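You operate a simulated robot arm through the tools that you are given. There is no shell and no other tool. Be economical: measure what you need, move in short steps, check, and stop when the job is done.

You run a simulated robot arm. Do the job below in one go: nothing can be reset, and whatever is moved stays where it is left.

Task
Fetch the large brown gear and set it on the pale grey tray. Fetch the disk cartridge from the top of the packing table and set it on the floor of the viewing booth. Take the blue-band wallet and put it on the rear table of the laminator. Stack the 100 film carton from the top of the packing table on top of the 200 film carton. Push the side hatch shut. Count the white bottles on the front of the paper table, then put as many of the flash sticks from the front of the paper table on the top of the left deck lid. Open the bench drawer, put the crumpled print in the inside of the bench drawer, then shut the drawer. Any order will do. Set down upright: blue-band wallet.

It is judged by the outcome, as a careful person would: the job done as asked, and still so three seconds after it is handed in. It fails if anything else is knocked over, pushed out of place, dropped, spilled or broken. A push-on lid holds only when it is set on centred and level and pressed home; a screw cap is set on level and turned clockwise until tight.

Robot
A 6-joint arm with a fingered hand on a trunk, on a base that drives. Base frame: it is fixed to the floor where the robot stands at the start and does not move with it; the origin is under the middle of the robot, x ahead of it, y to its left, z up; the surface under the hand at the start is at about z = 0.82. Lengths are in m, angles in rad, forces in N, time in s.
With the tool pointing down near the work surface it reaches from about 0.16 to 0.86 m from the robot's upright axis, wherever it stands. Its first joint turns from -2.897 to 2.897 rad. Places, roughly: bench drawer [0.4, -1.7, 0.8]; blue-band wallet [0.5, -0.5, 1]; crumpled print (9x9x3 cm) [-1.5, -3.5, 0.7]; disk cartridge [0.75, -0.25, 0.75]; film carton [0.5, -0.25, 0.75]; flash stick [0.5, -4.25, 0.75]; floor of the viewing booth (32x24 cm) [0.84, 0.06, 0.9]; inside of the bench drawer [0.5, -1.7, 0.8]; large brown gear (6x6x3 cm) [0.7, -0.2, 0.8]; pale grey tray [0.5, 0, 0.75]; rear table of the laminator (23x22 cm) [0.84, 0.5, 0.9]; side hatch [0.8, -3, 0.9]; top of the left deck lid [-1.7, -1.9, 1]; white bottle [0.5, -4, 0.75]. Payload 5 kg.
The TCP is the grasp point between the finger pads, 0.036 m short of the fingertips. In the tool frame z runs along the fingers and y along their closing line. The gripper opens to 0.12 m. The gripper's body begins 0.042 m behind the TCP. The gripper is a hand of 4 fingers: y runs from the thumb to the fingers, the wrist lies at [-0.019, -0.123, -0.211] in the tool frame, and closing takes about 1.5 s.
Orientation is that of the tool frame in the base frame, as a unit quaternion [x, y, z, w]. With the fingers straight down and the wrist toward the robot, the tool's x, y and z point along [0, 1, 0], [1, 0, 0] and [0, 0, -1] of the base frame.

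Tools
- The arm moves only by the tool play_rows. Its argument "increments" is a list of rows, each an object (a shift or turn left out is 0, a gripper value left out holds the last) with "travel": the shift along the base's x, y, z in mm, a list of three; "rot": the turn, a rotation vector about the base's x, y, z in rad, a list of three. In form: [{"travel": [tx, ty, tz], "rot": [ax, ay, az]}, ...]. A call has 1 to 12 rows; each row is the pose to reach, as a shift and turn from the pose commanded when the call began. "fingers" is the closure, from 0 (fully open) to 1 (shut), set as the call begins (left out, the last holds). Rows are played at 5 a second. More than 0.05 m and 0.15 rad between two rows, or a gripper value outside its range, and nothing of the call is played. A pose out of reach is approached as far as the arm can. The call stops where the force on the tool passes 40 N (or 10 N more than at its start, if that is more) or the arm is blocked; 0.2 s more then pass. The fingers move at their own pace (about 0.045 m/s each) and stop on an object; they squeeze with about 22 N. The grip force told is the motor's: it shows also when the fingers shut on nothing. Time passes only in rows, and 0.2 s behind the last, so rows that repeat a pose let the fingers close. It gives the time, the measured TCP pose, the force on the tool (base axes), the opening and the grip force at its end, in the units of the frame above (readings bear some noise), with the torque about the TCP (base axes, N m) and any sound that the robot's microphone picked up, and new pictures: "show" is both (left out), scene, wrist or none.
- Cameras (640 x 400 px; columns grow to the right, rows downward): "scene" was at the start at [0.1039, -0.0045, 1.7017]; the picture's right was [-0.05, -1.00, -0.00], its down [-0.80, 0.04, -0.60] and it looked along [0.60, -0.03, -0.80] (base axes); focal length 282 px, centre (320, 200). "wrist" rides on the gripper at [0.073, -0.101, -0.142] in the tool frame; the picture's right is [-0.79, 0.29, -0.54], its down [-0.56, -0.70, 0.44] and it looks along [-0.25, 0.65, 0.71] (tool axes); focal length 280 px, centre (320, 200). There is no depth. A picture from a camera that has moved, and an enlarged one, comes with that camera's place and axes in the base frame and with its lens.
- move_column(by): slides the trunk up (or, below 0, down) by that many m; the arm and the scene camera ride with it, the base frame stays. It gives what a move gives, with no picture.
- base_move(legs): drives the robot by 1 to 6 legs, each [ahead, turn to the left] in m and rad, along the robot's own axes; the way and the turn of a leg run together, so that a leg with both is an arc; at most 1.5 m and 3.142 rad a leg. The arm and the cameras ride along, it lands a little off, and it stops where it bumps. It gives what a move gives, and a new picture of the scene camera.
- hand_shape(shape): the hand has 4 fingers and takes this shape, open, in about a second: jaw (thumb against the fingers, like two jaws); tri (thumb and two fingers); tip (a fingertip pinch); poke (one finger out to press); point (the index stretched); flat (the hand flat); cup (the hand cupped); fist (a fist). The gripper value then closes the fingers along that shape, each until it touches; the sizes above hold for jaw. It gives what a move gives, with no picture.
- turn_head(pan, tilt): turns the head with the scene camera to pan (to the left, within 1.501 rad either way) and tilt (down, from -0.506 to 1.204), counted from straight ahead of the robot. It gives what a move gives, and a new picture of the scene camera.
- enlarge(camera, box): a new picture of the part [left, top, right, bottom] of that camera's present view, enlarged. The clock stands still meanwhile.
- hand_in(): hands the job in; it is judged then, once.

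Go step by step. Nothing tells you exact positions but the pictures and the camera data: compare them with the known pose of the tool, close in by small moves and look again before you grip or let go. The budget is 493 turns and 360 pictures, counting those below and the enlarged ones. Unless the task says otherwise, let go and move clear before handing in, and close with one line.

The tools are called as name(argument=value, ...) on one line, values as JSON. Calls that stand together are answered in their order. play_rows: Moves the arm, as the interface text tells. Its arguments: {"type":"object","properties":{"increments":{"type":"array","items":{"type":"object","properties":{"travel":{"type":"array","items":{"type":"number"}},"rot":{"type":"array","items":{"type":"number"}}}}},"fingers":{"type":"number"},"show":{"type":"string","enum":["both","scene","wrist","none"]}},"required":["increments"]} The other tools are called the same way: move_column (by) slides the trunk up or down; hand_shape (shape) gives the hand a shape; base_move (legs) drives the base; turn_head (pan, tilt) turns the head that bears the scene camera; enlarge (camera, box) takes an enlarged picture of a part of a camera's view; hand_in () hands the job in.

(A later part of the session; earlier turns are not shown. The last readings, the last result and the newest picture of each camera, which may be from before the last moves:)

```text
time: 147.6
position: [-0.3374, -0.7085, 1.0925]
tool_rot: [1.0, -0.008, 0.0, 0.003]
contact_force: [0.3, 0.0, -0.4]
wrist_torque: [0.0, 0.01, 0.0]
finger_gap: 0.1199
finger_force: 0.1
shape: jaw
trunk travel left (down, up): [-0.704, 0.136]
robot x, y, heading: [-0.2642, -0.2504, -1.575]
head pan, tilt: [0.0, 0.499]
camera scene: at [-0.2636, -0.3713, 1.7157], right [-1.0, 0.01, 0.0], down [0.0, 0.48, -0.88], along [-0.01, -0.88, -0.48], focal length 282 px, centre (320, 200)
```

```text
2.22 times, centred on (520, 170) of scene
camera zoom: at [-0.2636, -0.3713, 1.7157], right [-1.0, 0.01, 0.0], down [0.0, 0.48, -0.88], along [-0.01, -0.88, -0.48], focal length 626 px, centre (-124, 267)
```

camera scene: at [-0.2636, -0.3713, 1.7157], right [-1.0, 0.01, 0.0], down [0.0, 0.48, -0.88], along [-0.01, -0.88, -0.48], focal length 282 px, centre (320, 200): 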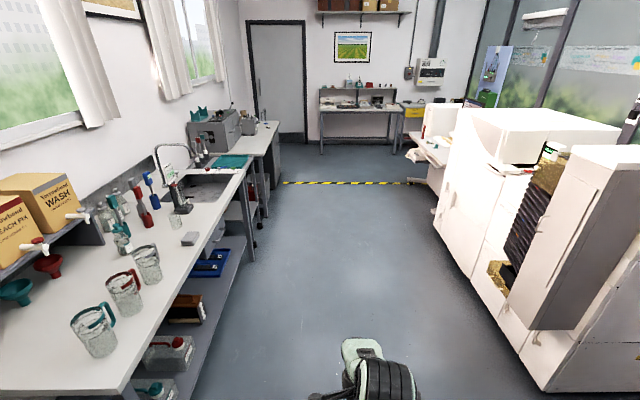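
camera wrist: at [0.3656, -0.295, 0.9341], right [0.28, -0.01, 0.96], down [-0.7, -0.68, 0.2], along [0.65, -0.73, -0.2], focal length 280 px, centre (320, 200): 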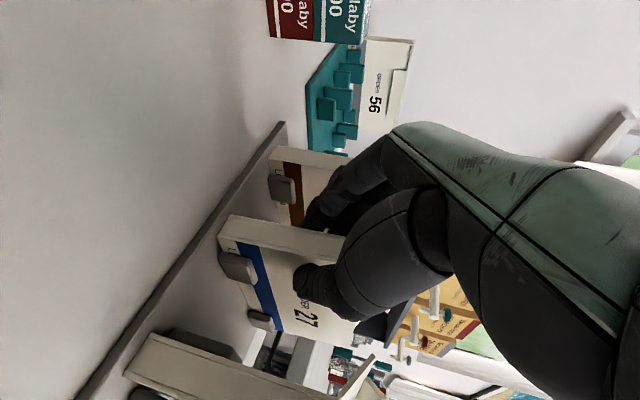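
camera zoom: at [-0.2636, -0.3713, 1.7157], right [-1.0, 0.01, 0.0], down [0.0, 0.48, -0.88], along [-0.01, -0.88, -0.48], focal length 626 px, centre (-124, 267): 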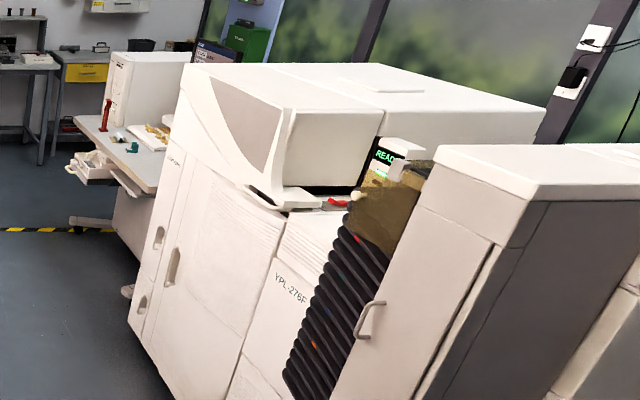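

Ahead: the grey machine with an open side hatch, the paper table behind it, the minilab on the right. I drive on.

base_move(legs=[[1.5, 0.005]])

turn_head(pan=1.2, tilt=0.6)

turn_head(pan=0.5, tilt=0.5)

turn_head(pan=-0.6, tilt=0.5)

```text
time: 155.7
position: [-0.3284, -2.2021, 1.0911]
tool_rot: [1.0, 0.001, 0.0, 0.002]
contact_force: [0.0, -0.4, -0.3]
wrist_torque: [-0.01, -0.01, 0.0]
finger_gap: 0.1199
finger_force: 0.0
shape: jaw
trunk travel left (down, up): [-0.704, 0.136]
robot x, y, heading: [-0.2608, -1.7411, -1.563]
head pan, tilt: [0.0, 0.499]
camera scene: at [-0.2612, -1.8632, 1.7157], right [-1.0, -0.01, 0.0], down [0.0, 0.48, -0.88], along [0.01, -0.88, -0.48], focal length 282 px, centre (320, 200)
```

scene: 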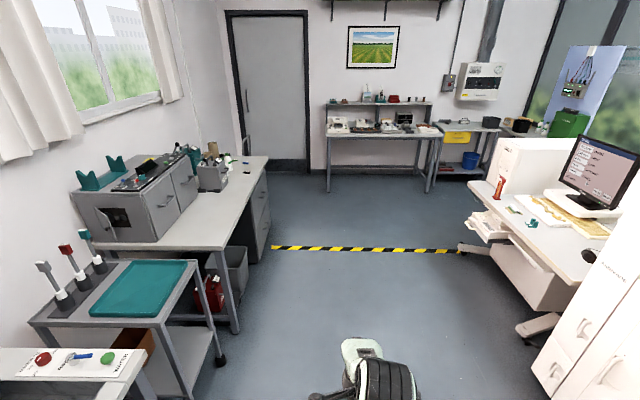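

```text
time: 157.1
position: [-0.327, -2.2017, 1.0919]
tool_rot: [1.0, 0.001, 0.0, 0.003]
contact_force: [0.2, -0.2, 0.0]
wrist_torque: [0.0, -0.01, 0.05]
finger_gap: 0.1195
finger_force: 0.0
shape: jaw
trunk travel left (down, up): [-0.704, 0.136]
robot x, y, heading: [-0.2646, -1.7435, -1.559]
head pan, tilt: [1.201, 0.6]
camera scene: at [-0.1794, -1.8034, 1.7067], right [-0.35, -0.94, 0.0], down [-0.53, 0.2, -0.83], along [0.77, -0.29, -0.56], focal length 282 px, centre (320, 200)
```

scene: 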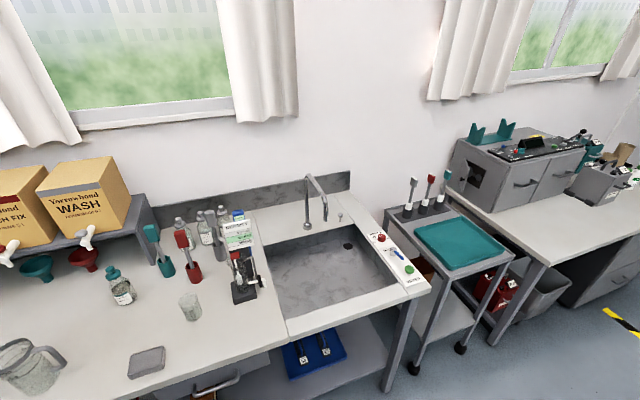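

```text
time: 158.2
position: [-0.3277, -2.2024, 1.0914]
tool_rot: [1.0, 0.001, 0.0, 0.003]
contact_force: [0.4, 0.2, 0.5]
wrist_torque: [0.04, -0.01, 0.02]
finger_gap: 0.1198
finger_force: 0.0
shape: jaw
trunk travel left (down, up): [-0.704, 0.136]
robot x, y, heading: [-0.2631, -1.745, -1.565]
head pan, tilt: [0.499, 0.499]
camera scene: at [-0.2177, -1.8516, 1.7157], right [-0.87, -0.49, 0.0], down [-0.23, 0.42, -0.88], along [0.43, -0.77, -0.48], focal length 282 px, centre (320, 200)
```

scene: 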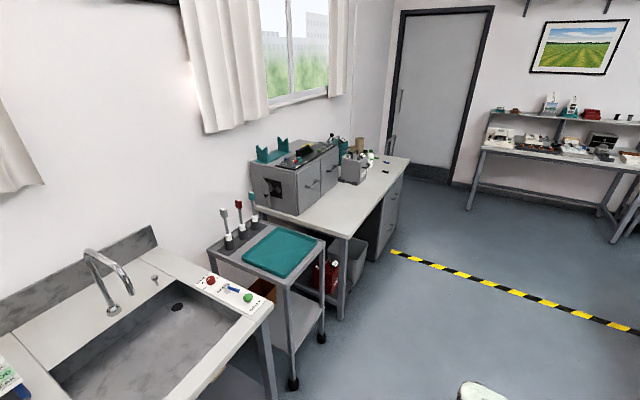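

```text
time: 159.5
position: [-0.329, -2.2026, 1.092]
tool_rot: [1.0, 0.001, 0.0, 0.002]
contact_force: [0.6, 0.4, 0.2]
wrist_torque: [0.0, -0.02, -0.01]
finger_gap: 0.1196
finger_force: 0.0
shape: jaw
trunk travel left (down, up): [-0.704, 0.136]
robot x, y, heading: [-0.2638, -1.7397, -1.563]
head pan, tilt: [-0.6, 0.499]
camera scene: at [-0.3127, -1.8478, 1.7157], right [-0.83, 0.56, 0.0], down [0.27, 0.4, -0.88], along [-0.49, -0.73, -0.48], focal length 282 px, centre (320, 200)
```

scene: 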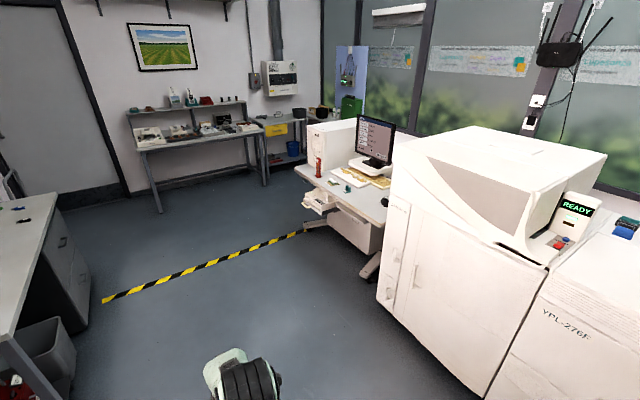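

I drive on to about y = -3.3 and look at the paper table.

base_move(legs=[[1.5, -0.005]])

turn_head(pan=0.9, tilt=0.7)

turn_head(pan=1.45, tilt=0.6)

```text
time: 167.7
position: [-0.3447, -3.6952, 1.0926]
tool_rot: [1.0, -0.011, 0.001, 0.003]
contact_force: [1.1, -0.1, -0.1]
wrist_torque: [0.02, 0.0, 0.0]
finger_gap: 0.1199
finger_force: 0.0
shape: jaw
trunk travel left (down, up): [-0.704, 0.136]
robot x, y, heading: [-0.2656, -3.2388, -1.584]
head pan, tilt: [-0.6, 0.499]
camera scene: at [-0.3207, -3.3414, 1.7157], right [-0.82, 0.58, 0.0], down [0.28, 0.39, -0.88], along [-0.51, -0.72, -0.48], focal length 282 px, centre (320, 200)
```

scene: 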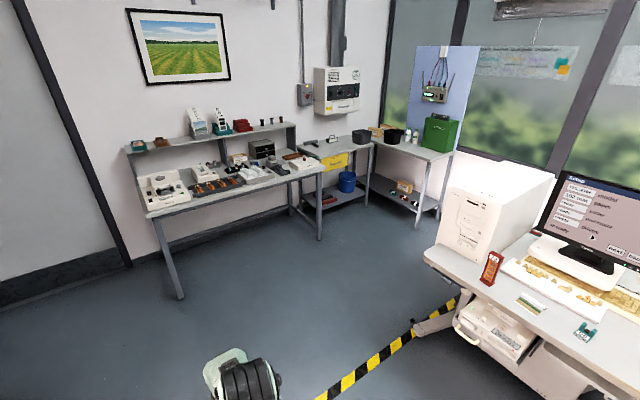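

```text
time: 169.3
position: [-0.3447, -3.6958, 1.0923]
tool_rot: [1.0, -0.012, 0.0, 0.002]
contact_force: [0.6, 0.1, -0.4]
wrist_torque: [-0.02, 0.01, 0.05]
finger_gap: 0.1197
finger_force: 0.1
shape: jaw
trunk travel left (down, up): [-0.704, 0.136]
robot x, y, heading: [-0.2705, -3.2365, -1.585]
head pan, tilt: [0.901, 0.7]
camera scene: at [-0.2025, -3.3211, 1.698], right [-0.63, -0.77, 0.0], down [-0.5, 0.41, -0.77], along [0.59, -0.49, -0.64], focal length 282 px, centre (320, 200)
```

scene: 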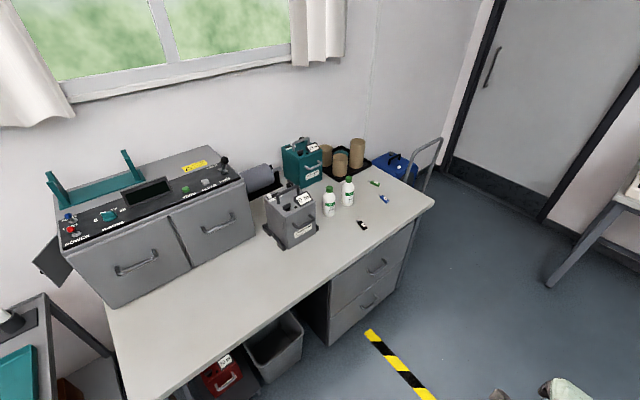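

```text
time: 170.2
position: [-0.3446, -3.6948, 1.0921]
tool_rot: [1.0, -0.012, 0.0, 0.003]
contact_force: [0.2, 0.1, -0.8]
wrist_torque: [-0.02, -0.02, 0.01]
finger_gap: 0.1198
finger_force: 0.0
shape: jaw
trunk travel left (down, up): [-0.704, 0.136]
robot x, y, heading: [-0.2615, -3.2363, -1.587]
head pan, tilt: [1.45, 0.6]
camera scene: at [-0.1806, -3.2793, 1.7066], right [-0.14, -0.99, 0.0], down [-0.56, 0.08, -0.82], along [0.82, -0.11, -0.57], focal length 282 px, centre (320, 200)
```

scene: 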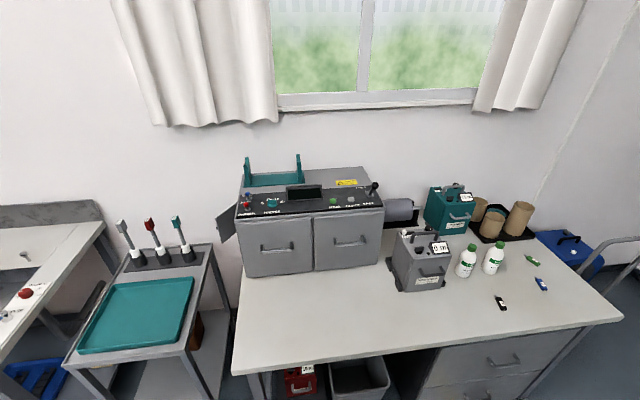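

enlarge(camera="scene", box=[380, 180, 580, 320])

enlarge(camera="scene", box=[200, 150, 400, 290])

```text
2.86 times, centred on (480, 250) of scene
camera zoom: at [-0.1806, -3.2793, 1.7066], right [-0.14, -0.99, 0.0], down [-0.56, 0.08, -0.82], along [0.82, -0.11, -0.57], focal length 805 px, centre (-137, 57)
```

zoom: 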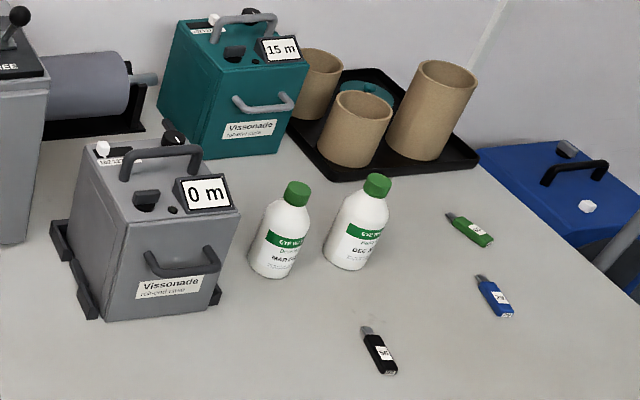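

```text
2.86 times, centred on (300, 220) of scene
camera zoom: at [-0.1806, -3.2793, 1.7066], right [-0.14, -0.99, 0.0], down [-0.56, 0.08, -0.82], along [0.82, -0.11, -0.57], focal length 805 px, centre (377, 143)
```

zoom: 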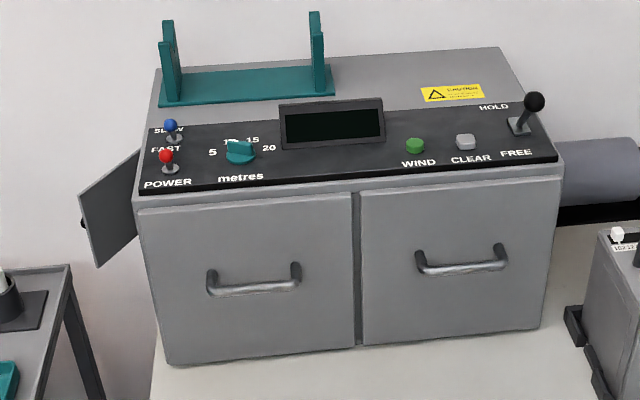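

I count exactly two white bottles, so two flash sticks. First the side hatch: hinged at the rear, its free edge stands out at about (0.77,-2.99). I position the robot in front of it.

base_move(legs=[[-0.37, 0.015], [0, 1.572]])

turn_head(pan=-0.1, tilt=0.6)

enlarge(camera="scene", box=[260, 120, 440, 280])

```text
time: 177.3
position: [0.1952, -2.9397, 1.0911]
tool_rot: [0.715, 0.699, 0.002, 0.002]
contact_force: [-0.7, -0.5, -0.9]
wrist_torque: [0.02, -0.01, -0.01]
finger_gap: 0.1193
finger_force: 0.0
shape: jaw
trunk travel left (down, up): [-0.704, 0.136]
robot x, y, heading: [-0.2644, -2.8636, -0.014]
head pan, tilt: [1.45, 0.6]
camera scene: at [-0.2224, -2.7761, 1.7066], right [0.99, -0.13, 0.0], down [-0.08, -0.56, -0.83], along [0.11, 0.82, -0.56], focal length 282 px, centre (320, 200)
```

scene: 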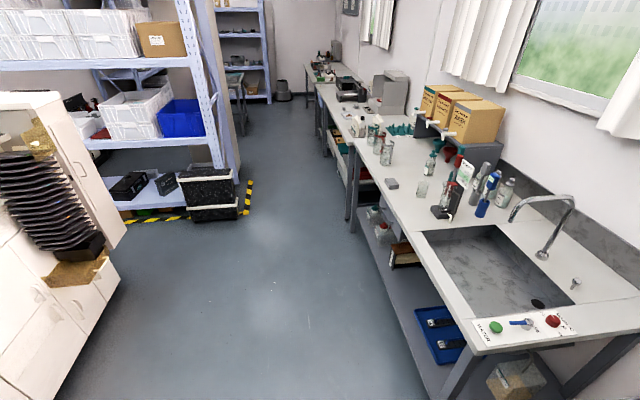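

```text
time: 178.9
position: [0.1943, -2.9396, 1.0925]
tool_rot: [0.715, 0.699, 0.002, 0.001]
contact_force: [0.6, 0.8, 0.1]
wrist_torque: [0.02, -0.01, 0.01]
finger_gap: 0.1199
finger_force: 0.0
shape: jaw
trunk travel left (down, up): [-0.704, 0.136]
robot x, y, heading: [-0.2647, -2.8644, -0.016]
head pan, tilt: [-0.099, 0.6]
camera scene: at [-0.1465, -2.8737, 1.7066], right [-0.11, -0.99, 0.0], down [-0.56, 0.06, -0.83], along [0.82, -0.09, -0.56], focal length 282 px, centre (320, 200)
```

scene: 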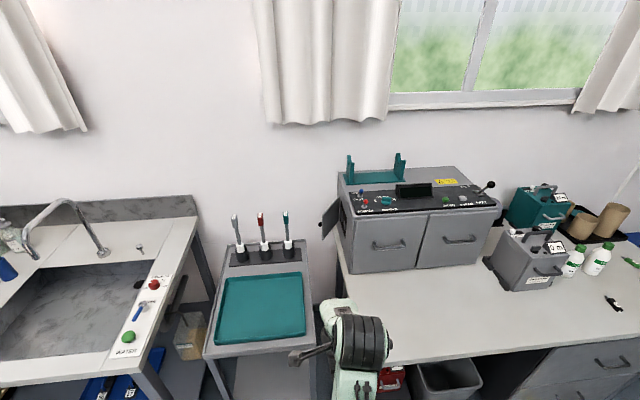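

```text
2.50 times, centred on (350, 200) of scene
camera zoom: at [-0.1465, -2.8737, 1.7066], right [-0.11, -0.99, 0.0], down [-0.56, 0.06, -0.83], along [0.82, -0.09, -0.56], focal length 705 px, centre (245, 200)
```

zoom: 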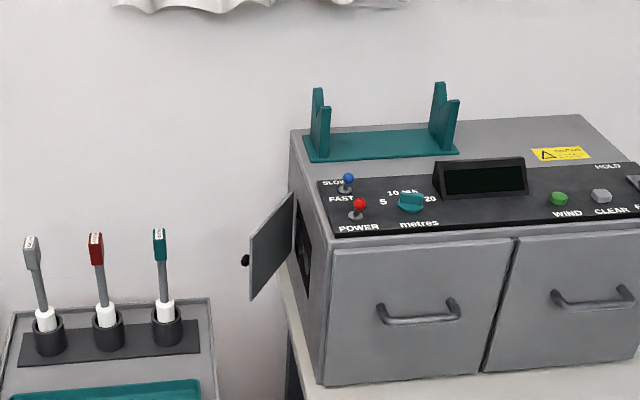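

The hatch's free edge is at (0.756,-2.988), z 0.88–1.01; I must push its outer face toward -y from behind. I try the "poke" hand shape.

hand_shape(shape="poke")

enlarge(camera="wrist", box=[0, 0, 640, 400])

enlarge(camera="scene", box=[260, 280, 440, 400])

```text
time: 179.8
position: [0.1955, -2.9392, 1.0929]
tool_rot: [0.715, 0.699, 0.002, 0.002]
contact_force: [-0.4, -0.1, 0.0]
wrist_torque: [0.0, 0.01, 0.03]
finger_gap: 0.0002
finger_force: 0.0
shape: poke
trunk travel left (down, up): [-0.704, 0.136]
robot x, y, heading: [-0.2648, -2.8657, -0.015]
head pan, tilt: [-0.099, 0.6]
```

```text
1.00 times, centred on (320, 200) of wrist (not enlarged: the box is as wide or as high as the picture)
camera zoom: at [0.0937, -2.8652, 1.2345], right [0.27, -0.8, 0.54], down [-0.71, -0.54, -0.45], along [0.65, -0.27, -0.71], focal length 280 px, centre (320, 200)
```

zoom: 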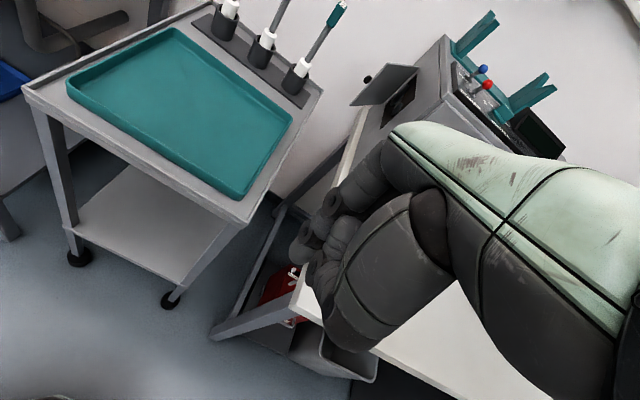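

```text
3.33 times, centred on (350, 340) of scene
camera zoom: at [-0.1464, -2.8738, 1.7066], right [-0.11, -0.99, 0.0], down [-0.56, 0.06, -0.83], along [0.82, -0.09, -0.56], focal length 940 px, centre (220, -267)
```

zoom: 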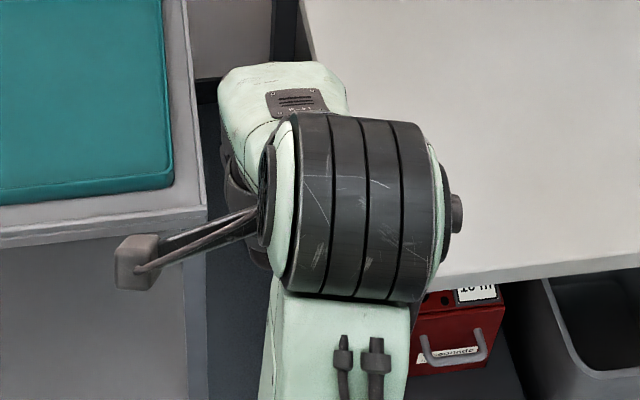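

hand_shape(shape="point")

enlarge(camera="wrist", box=[200, 80, 480, 400])

hand_shape(shape="flat")

enlarge(camera="wrist", box=[200, 80, 480, 400])

```text
time: 180.7
position: [0.196, -2.9403, 1.0921]
tool_rot: [0.715, 0.699, 0.001, 0.002]
contact_force: [0.0, 0.2, 0.1]
wrist_torque: [0.01, 0.02, 0.01]
finger_gap: 0.0001
finger_force: 0.0
shape: point
trunk travel left (down, up): [-0.704, 0.136]
robot x, y, heading: [-0.2676, -2.8677, -0.011]
head pan, tilt: [-0.099, 0.6]
```

```text
1.25 times, centred on (340, 240) of wrist
camera zoom: at [0.0936, -2.8652, 1.2345], right [0.27, -0.8, 0.54], down [-0.71, -0.54, -0.45], along [0.65, -0.27, -0.71], focal length 350 px, centre (295, 150)
```

zoom: 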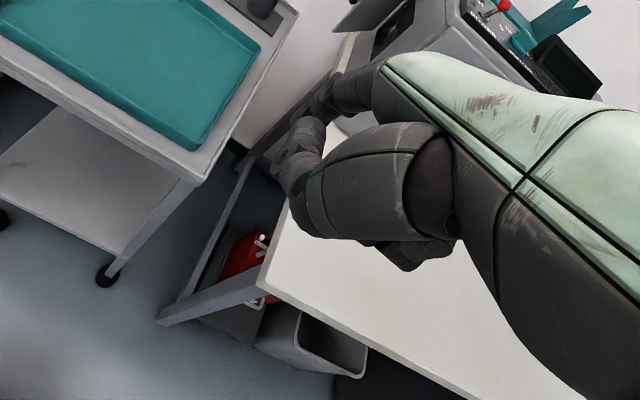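

```text
time: 181.6
position: [0.1947, -2.9398, 1.0929]
tool_rot: [0.715, 0.699, 0.002, 0.002]
contact_force: [0.4, -0.5, 0.3]
wrist_torque: [0.0, 0.03, -0.01]
finger_gap: 0.1152
finger_force: 0.1
shape: flat
trunk travel left (down, up): [-0.704, 0.136]
robot x, y, heading: [-0.2664, -2.8599, -0.014]
head pan, tilt: [-0.099, 0.6]
```

```text
1.25 times, centred on (340, 240) of wrist
camera zoom: at [0.0936, -2.8652, 1.2346], right [0.27, -0.8, 0.54], down [-0.71, -0.54, -0.45], along [0.65, -0.27, -0.71], focal length 350 px, centre (295, 150)
```

zoom: 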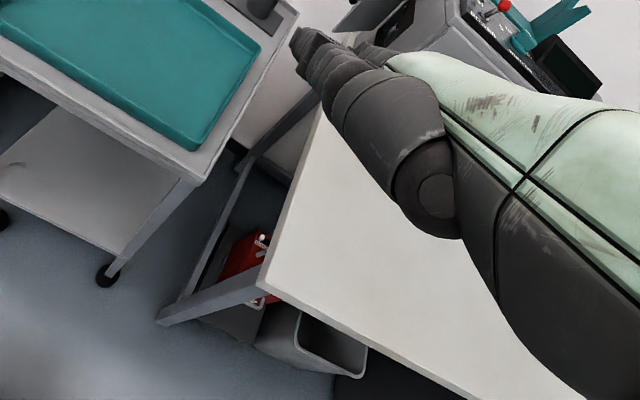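

The flat outer side of the hand itself makes a good pusher. I go back to the jaw shape, closed, and drive a bit closer.

hand_shape(shape="jaw")

base_move(legs=[[0.2, 0.014]])

play_rows(increments=[{"travel": [40, 5, 0]}, {"travel": [85, 12, 0]}, {"travel": [130, 20, -5]}, {"travel": [175, 27, -10]}, {"travel": [215, 34, -20]}, {"travel": [255, 40, -30]}], fingers=1, show="both")

```text
time: 182.5
position: [0.1936, -2.9405, 1.094]
tool_rot: [0.715, 0.699, 0.001, 0.001]
contact_force: [-0.3, -0.1, -0.1]
wrist_torque: [-0.01, 0.02, -0.04]
finger_gap: 0.1197
finger_force: 0.1
shape: jaw
trunk travel left (down, up): [-0.704, 0.136]
robot x, y, heading: [-0.2652, -2.8634, -0.015]
head pan, tilt: [-0.099, 0.6]
```

```text
time: 184.2
position: [0.3969, -2.9359, 1.093]
tool_rot: [0.711, 0.703, 0.002, 0.002]
contact_force: [-0.9, -0.1, 0.4]
wrist_torque: [0.0, 0.04, 0.0]
finger_gap: 0.1195
finger_force: 0.1
shape: jaw
trunk travel left (down, up): [-0.704, 0.136]
robot x, y, heading: [-0.0618, -2.8683, -0.005]
head pan, tilt: [-0.099, 0.6]
camera scene: at [0.0549, -2.8739, 1.7067], right [-0.1, -0.99, 0.0], down [-0.56, 0.06, -0.83], along [0.82, -0.08, -0.56], focal length 282 px, centre (320, 200)
```

scene: 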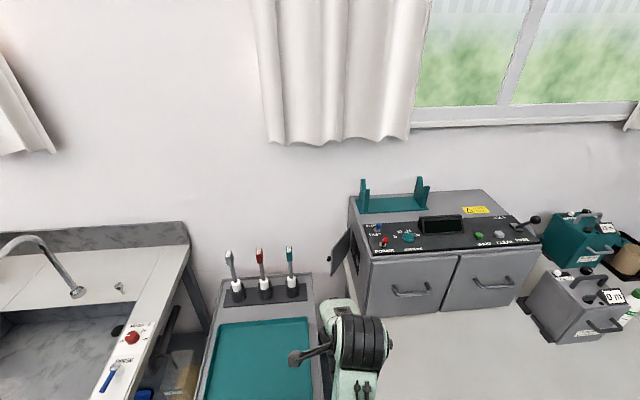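

```text
time: 185.6
position: [0.6542, -2.8943, 1.0606]
tool_rot: [0.711, 0.703, 0.002, 0.0]
contact_force: [-0.4, -0.7, -0.3]
wrist_torque: [0.02, -0.01, 0.0]
finger_gap: 0.0
finger_force: 0.1
shape: jaw
trunk travel left (down, up): [-0.704, 0.136]
robot x, y, heading: [-0.0647, -2.8665, -0.002]
head pan, tilt: [-0.099, 0.6]
camera scene: at [0.0569, -2.8737, 1.7065], right [-0.1, -0.99, 0.0], down [-0.56, 0.06, -0.82], along [0.82, -0.08, -0.57], focal length 282 px, centre (320, 200)
camera wrist: at [0.5516, -2.8208, 1.2025], right [0.28, -0.79, 0.54], down [-0.7, -0.55, -0.45], along [0.65, -0.26, -0.71], focal length 280 px, centre (320, 200)
```

scene: 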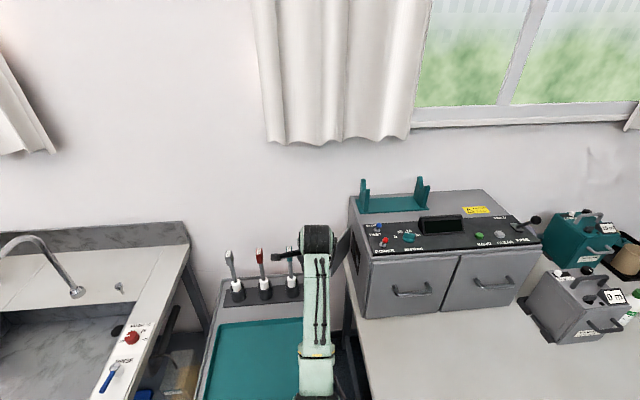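
wrist: 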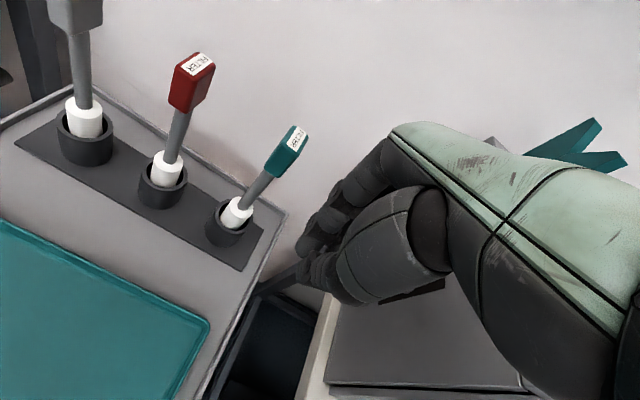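

enlarge(camera="scene", box=[270, 190, 390, 290])

enlarge(camera="wrist", box=[220, 60, 520, 320])

```text
4.00 times, centred on (330, 240) of scene
camera zoom: at [0.0569, -2.8737, 1.7065], right [-0.1, -0.99, 0.0], down [-0.56, 0.06, -0.82], along [0.82, -0.08, -0.57], focal length 1128 px, centre (280, 40)
```

zoom: 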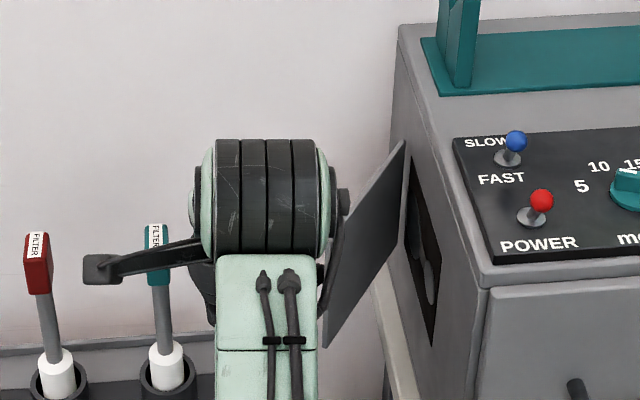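

```text
1.54 times, centred on (370, 190) of wrist
camera zoom: at [0.5516, -2.8208, 1.2025], right [0.28, -0.79, 0.54], down [-0.7, -0.55, -0.45], along [0.65, -0.26, -0.71], focal length 431 px, centre (243, 215)
```

zoom: 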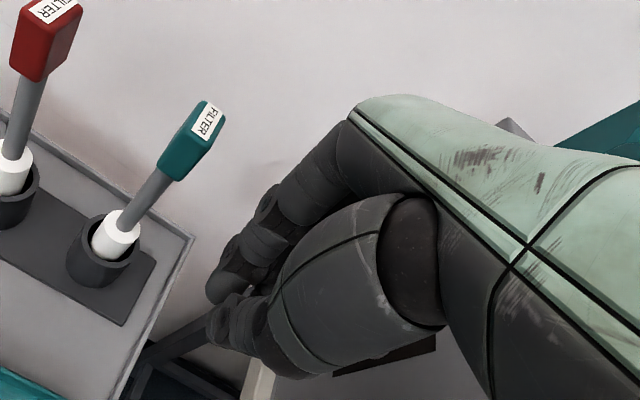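

Knuckles reach ~0.1 m ahead of the TCP. I descend between the brush stand and the hatch.

play_rows(increments=[{"travel": [18, -6, 0]}, {"travel": [36, -11, 0]}, {"travel": [36, -11, -40]}, {"travel": [36, -11, -80]}], show="none")

enlarge(camera="scene", box=[270, 190, 390, 290])

enlarge(camera="wrist", box=[0, 0, 640, 400])

```text
time: 186.6
position: [0.6891, -2.9051, 0.9809]
tool_rot: [0.711, 0.704, 0.001, 0.001]
contact_force: [0.3, -0.4, -0.4]
wrist_torque: [0.0, 0.01, -0.03]
finger_gap: 0.0
finger_force: 22.0
shape: jaw
trunk travel left (down, up): [-0.704, 0.136]
robot x, y, heading: [-0.0629, -2.868, -0.003]
head pan, tilt: [-0.099, 0.6]
```

```text
4.00 times, centred on (330, 240) of scene
camera zoom: at [0.0561, -2.874, 1.7066], right [-0.1, -0.99, 0.0], down [-0.56, 0.06, -0.82], along [0.82, -0.08, -0.57], focal length 1128 px, centre (280, 40)
```

zoom: 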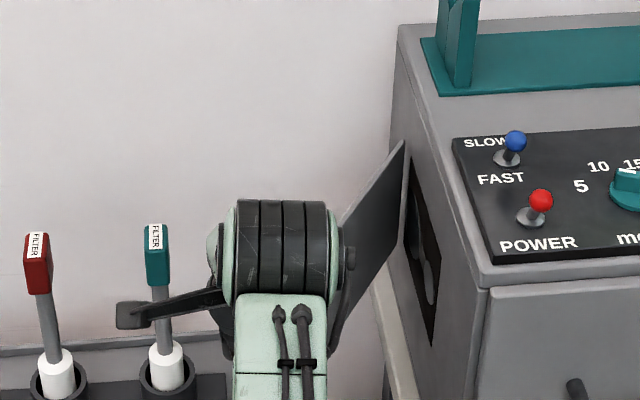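

```text
1.00 times, centred on (320, 200) of wrist (not enlarged: the box is as wide or as high as the picture)
camera zoom: at [0.5865, -2.8332, 1.1228], right [0.28, -0.79, 0.54], down [-0.7, -0.55, -0.45], along [0.65, -0.26, -0.71], focal length 280 px, centre (320, 200)
```

zoom: 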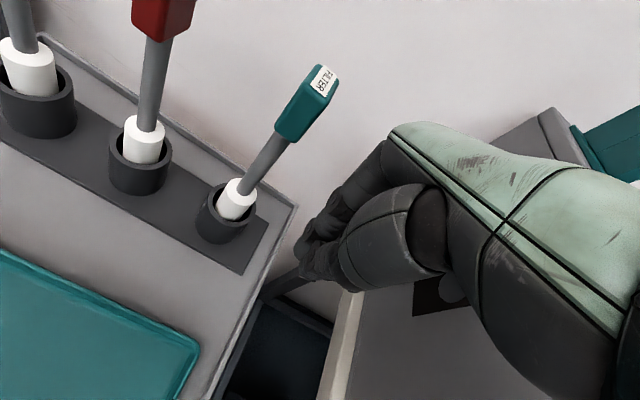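

play_rows(increments=[{"travel": [0, 0, -20]}, {"travel": [0, 0, -35]}], show="none")

play_rows(increments=[{"travel": [0, -12, 0]}, {"travel": [0, -24, 0]}, {"travel": [0, -36, 0]}], show="scene")

enlarge(camera="scene", box=[270, 190, 390, 290])

```text
time: 187.2
position: [0.6883, -2.906, 0.9465]
tool_rot: [0.711, 0.703, 0.002, 0.002]
contact_force: [0.7, 0.6, 0.8]
wrist_torque: [0.0, 0.03, 0.03]
finger_gap: 0.0001
finger_force: 22.5
shape: jaw
trunk travel left (down, up): [-0.704, 0.136]
robot x, y, heading: [-0.0613, -2.865, -0.002]
head pan, tilt: [-0.099, 0.6]
```

```text
time: 188.0
position: [0.6873, -2.9423, 0.9474]
tool_rot: [0.71, 0.704, 0.002, 0.002]
contact_force: [-0.3, -0.3, -0.2]
wrist_torque: [-0.01, -0.02, -0.01]
finger_gap: 0.0
finger_force: 22.1
shape: jaw
trunk travel left (down, up): [-0.704, 0.136]
robot x, y, heading: [-0.0659, -2.868, 0.001]
head pan, tilt: [-0.099, 0.6]
camera scene: at [0.0549, -2.8744, 1.7066], right [-0.1, -0.99, 0.0], down [-0.56, 0.06, -0.83], along [0.82, -0.08, -0.56], focal length 282 px, centre (320, 200)
```

scene: 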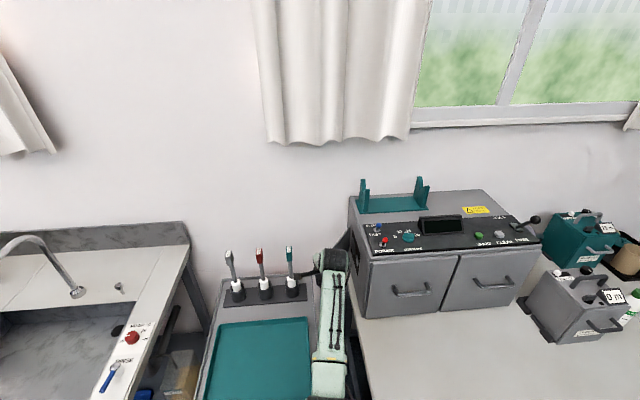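

```text
4.00 times, centred on (330, 240) of scene
camera zoom: at [0.0549, -2.8744, 1.7066], right [-0.1, -0.99, 0.0], down [-0.56, 0.06, -0.83], along [0.82, -0.08, -0.56], focal length 1128 px, centre (280, 40)
```

zoom: 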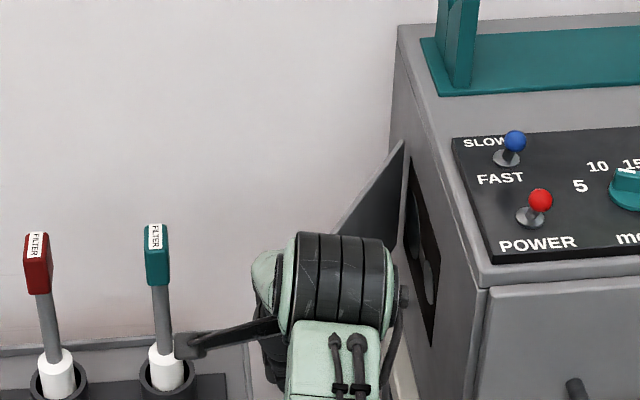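

play_rows(increments=[{"travel": [0, -8, 0]}, {"travel": [0, -16, 0]}], show="none")

enlarge(camera="scene", box=[310, 190, 390, 260])

enlarge(camera="wrist", box=[0, 0, 640, 400])

```text
time: 188.6
position: [0.6879, -2.9592, 0.9475]
tool_rot: [0.711, 0.703, 0.001, 0.001]
contact_force: [0.1, -0.2, 0.4]
wrist_torque: [-0.01, 0.01, 0.03]
finger_gap: 0.0
finger_force: 21.6
shape: jaw
trunk travel left (down, up): [-0.704, 0.136]
robot x, y, heading: [-0.0648, -2.8629, 0.005]
head pan, tilt: [-0.099, 0.6]
```

```text
5.71 times, centred on (350, 225) of scene
camera zoom: at [0.055, -2.8743, 1.7066], right [-0.1, -0.99, 0.0], down [-0.56, 0.06, -0.82], along [0.82, -0.08, -0.57], focal length 1611 px, centre (149, 57)
```

zoom: 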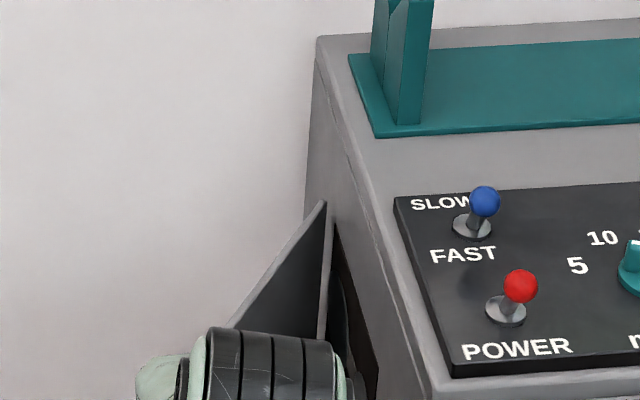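

```text
1.00 times, centred on (320, 200) of wrist (not enlarged: the box is as wide or as high as the picture)
camera zoom: at [0.5858, -2.8855, 1.0889], right [0.28, -0.79, 0.54], down [-0.7, -0.55, -0.45], along [0.65, -0.26, -0.71], focal length 280 px, centre (320, 200)
```

zoom: 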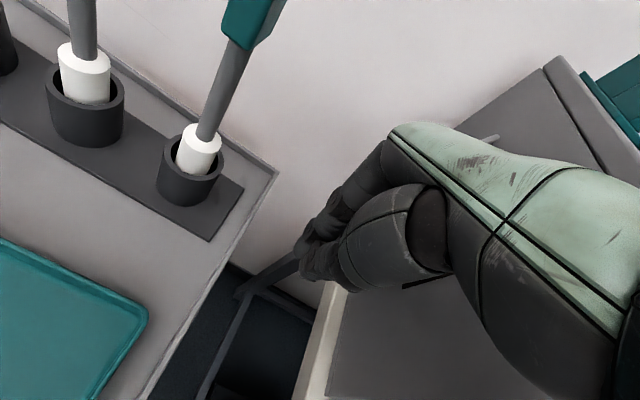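

I am on the inner side of the hatch, so no contact. I back off, go further in (+x), and then push.

play_rows(increments=[{"travel": [0, 25, 0]}, {"travel": [0, 51, 0]}, {"travel": [20, 51, 0]}, {"travel": [42, 51, 0]}, {"travel": [64, 51, 0]}], show="wrist")

enlarge(camera="scene", box=[270, 190, 390, 290])

```text
time: 189.8
position: [0.7534, -2.9073, 0.9459]
tool_rot: [0.711, 0.703, 0.002, 0.001]
contact_force: [0.8, 0.0, 0.6]
wrist_torque: [0.01, 0.01, -0.01]
finger_gap: 0.0001
finger_force: 21.6
shape: jaw
trunk travel left (down, up): [-0.704, 0.136]
robot x, y, heading: [-0.0594, -2.8644, -0.006]
head pan, tilt: [-0.099, 0.6]
camera wrist: at [0.651, -2.8337, 1.0886], right [0.28, -0.79, 0.54], down [-0.7, -0.55, -0.45], along [0.65, -0.26, -0.71], focal length 280 px, centre (320, 200)
```

wrist: 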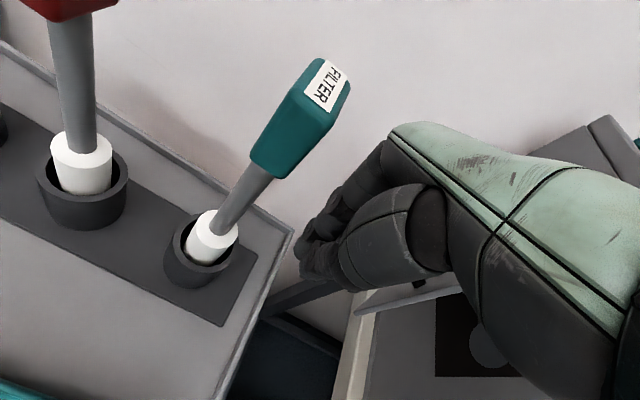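

```text
4.00 times, centred on (330, 240) of scene
camera zoom: at [0.056, -2.8739, 1.7065], right [-0.1, -0.99, 0.0], down [-0.56, 0.06, -0.82], along [0.82, -0.08, -0.57], focal length 1128 px, centre (280, 40)
```

zoom: 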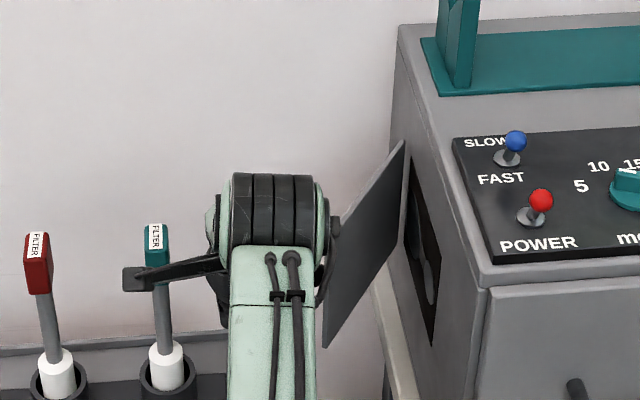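

Now the hand is behind the hatch. I push toward -y.

play_rows(increments=[{"travel": [0, -12, 0]}, {"travel": [0, -24, 0]}, {"travel": [0, -36, 0]}, {"travel": [0, -48, 0]}], show="none")

enlarge(camera="scene", box=[270, 190, 390, 290])

```text
time: 190.8
position: [0.7525, -2.9565, 0.947]
tool_rot: [0.711, 0.703, 0.002, 0.002]
contact_force: [-0.1, 0.3, 0.1]
wrist_torque: [0.0, 0.03, 0.04]
finger_gap: 0.0001
finger_force: 22.1
shape: jaw
trunk travel left (down, up): [-0.704, 0.136]
robot x, y, heading: [-0.0648, -2.8644, -0.001]
head pan, tilt: [-0.099, 0.6]
```

```text
4.00 times, centred on (330, 240) of scene
camera zoom: at [0.0567, -2.876, 1.7065], right [-0.1, -0.99, 0.0], down [-0.56, 0.06, -0.82], along [0.82, -0.08, -0.57], focal length 1128 px, centre (280, 40)
```

zoom: 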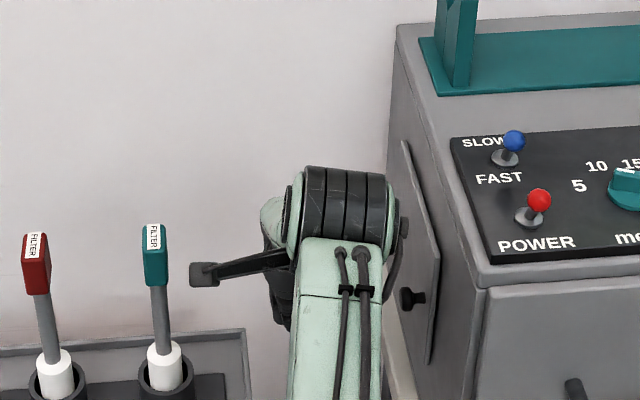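

The hatch looks nearly shut. I push a bit more and zoom in.

play_rows(increments=[{"travel": [0, -10, 0]}, {"travel": [0, -20, 0]}, {"travel": [0, -30, 0]}], show="none")

enlarge(camera="scene", box=[330, 190, 400, 290])

```text
time: 191.6
position: [0.7509, -2.9843, 0.9464]
tool_rot: [0.711, 0.704, 0.002, 0.002]
contact_force: [0.1, 0.2, -0.4]
wrist_torque: [0.01, -0.02, 0.02]
finger_gap: 0.0001
finger_force: 21.9
shape: jaw
trunk travel left (down, up): [-0.704, 0.136]
robot x, y, heading: [-0.0625, -2.8651, -0.002]
head pan, tilt: [-0.099, 0.6]
```

```text
4.00 times, centred on (365, 240) of scene
camera zoom: at [0.0546, -2.8738, 1.7067], right [-0.1, -0.99, 0.0], down [-0.56, 0.06, -0.83], along [0.82, -0.08, -0.56], focal length 1128 px, centre (140, 40)
```

zoom: 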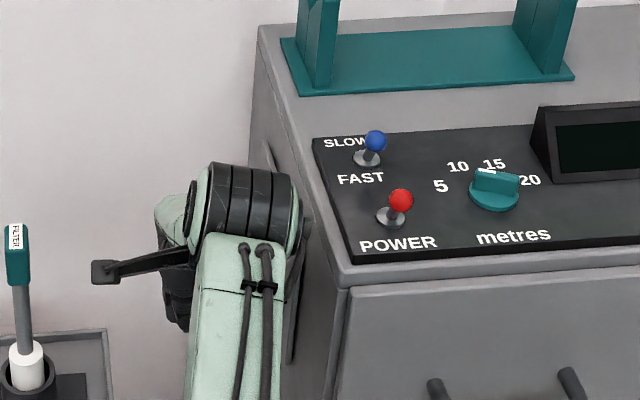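

play_rows(increments=[{"travel": [0, -8, 0]}, {"travel": [0, -16, 0]}], show="none")

play_rows(increments=[{"travel": [0, -6, 0]}, {"travel": [0, -12, 0]}], show="scene")

```text
time: 192.2
position: [0.7514, -3.0018, 0.947]
tool_rot: [0.71, 0.704, 0.002, 0.002]
contact_force: [0.3, 0.0, 0.9]
wrist_torque: [-0.01, -0.02, 0.04]
finger_gap: 0.0
finger_force: 22.0
shape: jaw
trunk travel left (down, up): [-0.704, 0.136]
robot x, y, heading: [-0.0635, -2.8641, -0.004]
head pan, tilt: [-0.099, 0.6]
```

```text
time: 192.8
position: [0.753, -3.0118, 0.9473]
tool_rot: [0.71, 0.704, 0.002, 0.001]
contact_force: [-0.5, 1.5, -0.3]
wrist_torque: [0.04, 0.01, 0.05]
finger_gap: 0.0
finger_force: 22.1
shape: jaw
trunk travel left (down, up): [-0.704, 0.136]
robot x, y, heading: [-0.0628, -2.8641, 0.0]
head pan, tilt: [-0.099, 0.6]
camera scene: at [0.0551, -2.8735, 1.7066], right [-0.1, -0.99, 0.0], down [-0.56, 0.06, -0.82], along [0.82, -0.08, -0.57], focal length 282 px, centre (320, 200)
```

scene: 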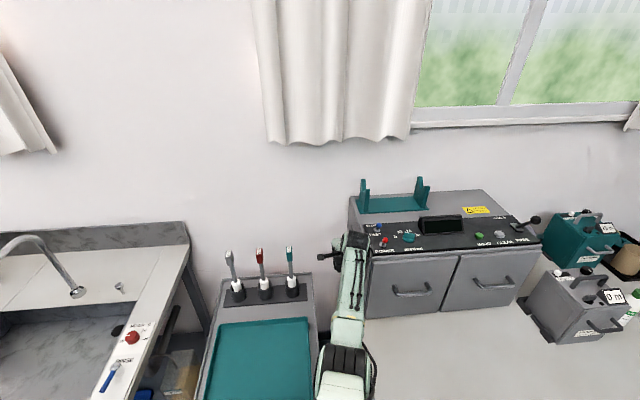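

play_rows(increments=[{"travel": [0, -3, 0]}, {"travel": [0, -6, 0]}], show="none")

play_rows(increments=[{"travel": [0, 20, 0]}, {"travel": [0, 45, 0]}, {"travel": [0, 75, 20]}, {"travel": [-30, 90, 50]}, {"travel": [-70, 90, 80]}, {"travel": [-110, 90, 100]}], show="none")

enlarge(camera="scene", box=[310, 180, 410, 300])

```text
time: 193.4
position: [0.752, -3.0149, 0.9467]
tool_rot: [0.71, 0.704, 0.001, 0.001]
contact_force: [0.7, 15.3, -1.8]
wrist_torque: [0.31, -0.02, 0.05]
finger_gap: 0.0
finger_force: 22.3
shape: jaw
trunk travel left (down, up): [-0.704, 0.136]
robot x, y, heading: [-0.0594, -2.862, -0.001]
head pan, tilt: [-0.099, 0.6]
```

```text
time: 194.8
position: [0.6413, -2.9285, 1.0493]
tool_rot: [0.712, 0.703, 0.003, 0.003]
contact_force: [0.0, 0.1, 0.1]
wrist_torque: [0.05, -0.03, 0.03]
finger_gap: 0.0002
finger_force: 21.7
shape: jaw
trunk travel left (down, up): [-0.704, 0.136]
robot x, y, heading: [-0.0643, -2.8635, -0.001]
head pan, tilt: [-0.099, 0.6]
```

```text
3.33 times, centred on (360, 240) of scene
camera zoom: at [0.0531, -2.8741, 1.7068], right [-0.1, -0.99, 0.0], down [-0.56, 0.06, -0.83], along [0.82, -0.08, -0.56], focal length 940 px, centre (187, 67)
```

zoom: 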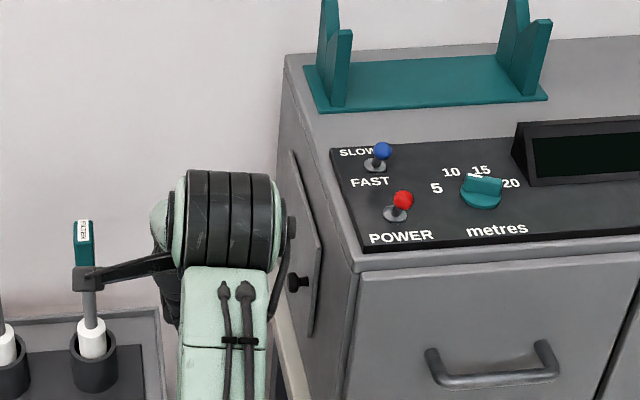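

Hatch is shut flush. I retract the arm and move on to the flash sticks.

play_rows(increments=[{"travel": [-45, 0, 5]}, {"travel": [-90, 0, 10]}, {"travel": [-135, 0, 20]}, {"travel": [-180, 0, 30]}, {"travel": [-225, 0, 40]}], fingers=0, show="none")

base_move(legs=[[-0.2, 0], [0, -1.57], [1.3, 0], [0, 1.57]])

turn_head(pan=0, tilt=0.7)

```text
time: 196.0
position: [0.416, -2.9296, 1.0879]
tool_rot: [0.711, 0.703, 0.002, 0.002]
contact_force: [-0.8, 0.3, -1.0]
wrist_torque: [-0.01, -0.03, -0.05]
finger_gap: 0.1198
finger_force: 0.0
shape: jaw
trunk travel left (down, up): [-0.704, 0.136]
robot x, y, heading: [-0.0645, -2.8645, -0.003]
head pan, tilt: [-0.099, 0.6]
```

```text
time: 213.6
position: [0.2003, -4.2363, 1.0878]
tool_rot: [0.717, 0.697, 0.002, 0.002]
contact_force: [0.4, 0.4, -0.6]
wrist_torque: [0.0, 0.02, 0.01]
finger_gap: 0.1199
finger_force: 0.0
shape: jaw
trunk travel left (down, up): [-0.704, 0.136]
robot x, y, heading: [-0.2786, -4.1621, -0.021]
head pan, tilt: [-0.099, 0.6]
camera scene: at [-0.1613, -4.1734, 1.7066], right [-0.12, -0.99, 0.0], down [-0.56, 0.07, -0.83], along [0.82, -0.1, -0.56], focal length 282 px, centre (320, 200)
```

scene: 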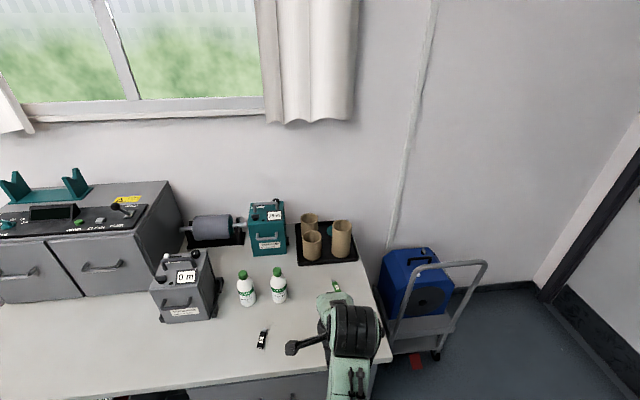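

```text
time: 214.3
position: [0.2, -4.2355, 1.0881]
tool_rot: [0.717, 0.697, 0.002, 0.001]
contact_force: [0.1, 0.5, -0.2]
wrist_torque: [0.0, 0.0, -0.02]
finger_gap: 0.12
finger_force: 0.0
shape: jaw
trunk travel left (down, up): [-0.704, 0.136]
robot x, y, heading: [-0.2786, -4.1612, -0.02]
head pan, tilt: [0.0, 0.7]
camera scene: at [-0.1641, -4.1646, 1.698], right [-0.02, -1.0, 0.0], down [-0.64, 0.01, -0.77], along [0.77, -0.02, -0.64], focal length 282 px, centre (320, 200)
```

scene: 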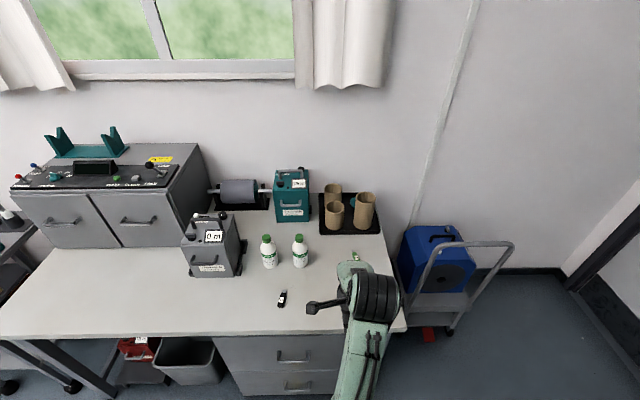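

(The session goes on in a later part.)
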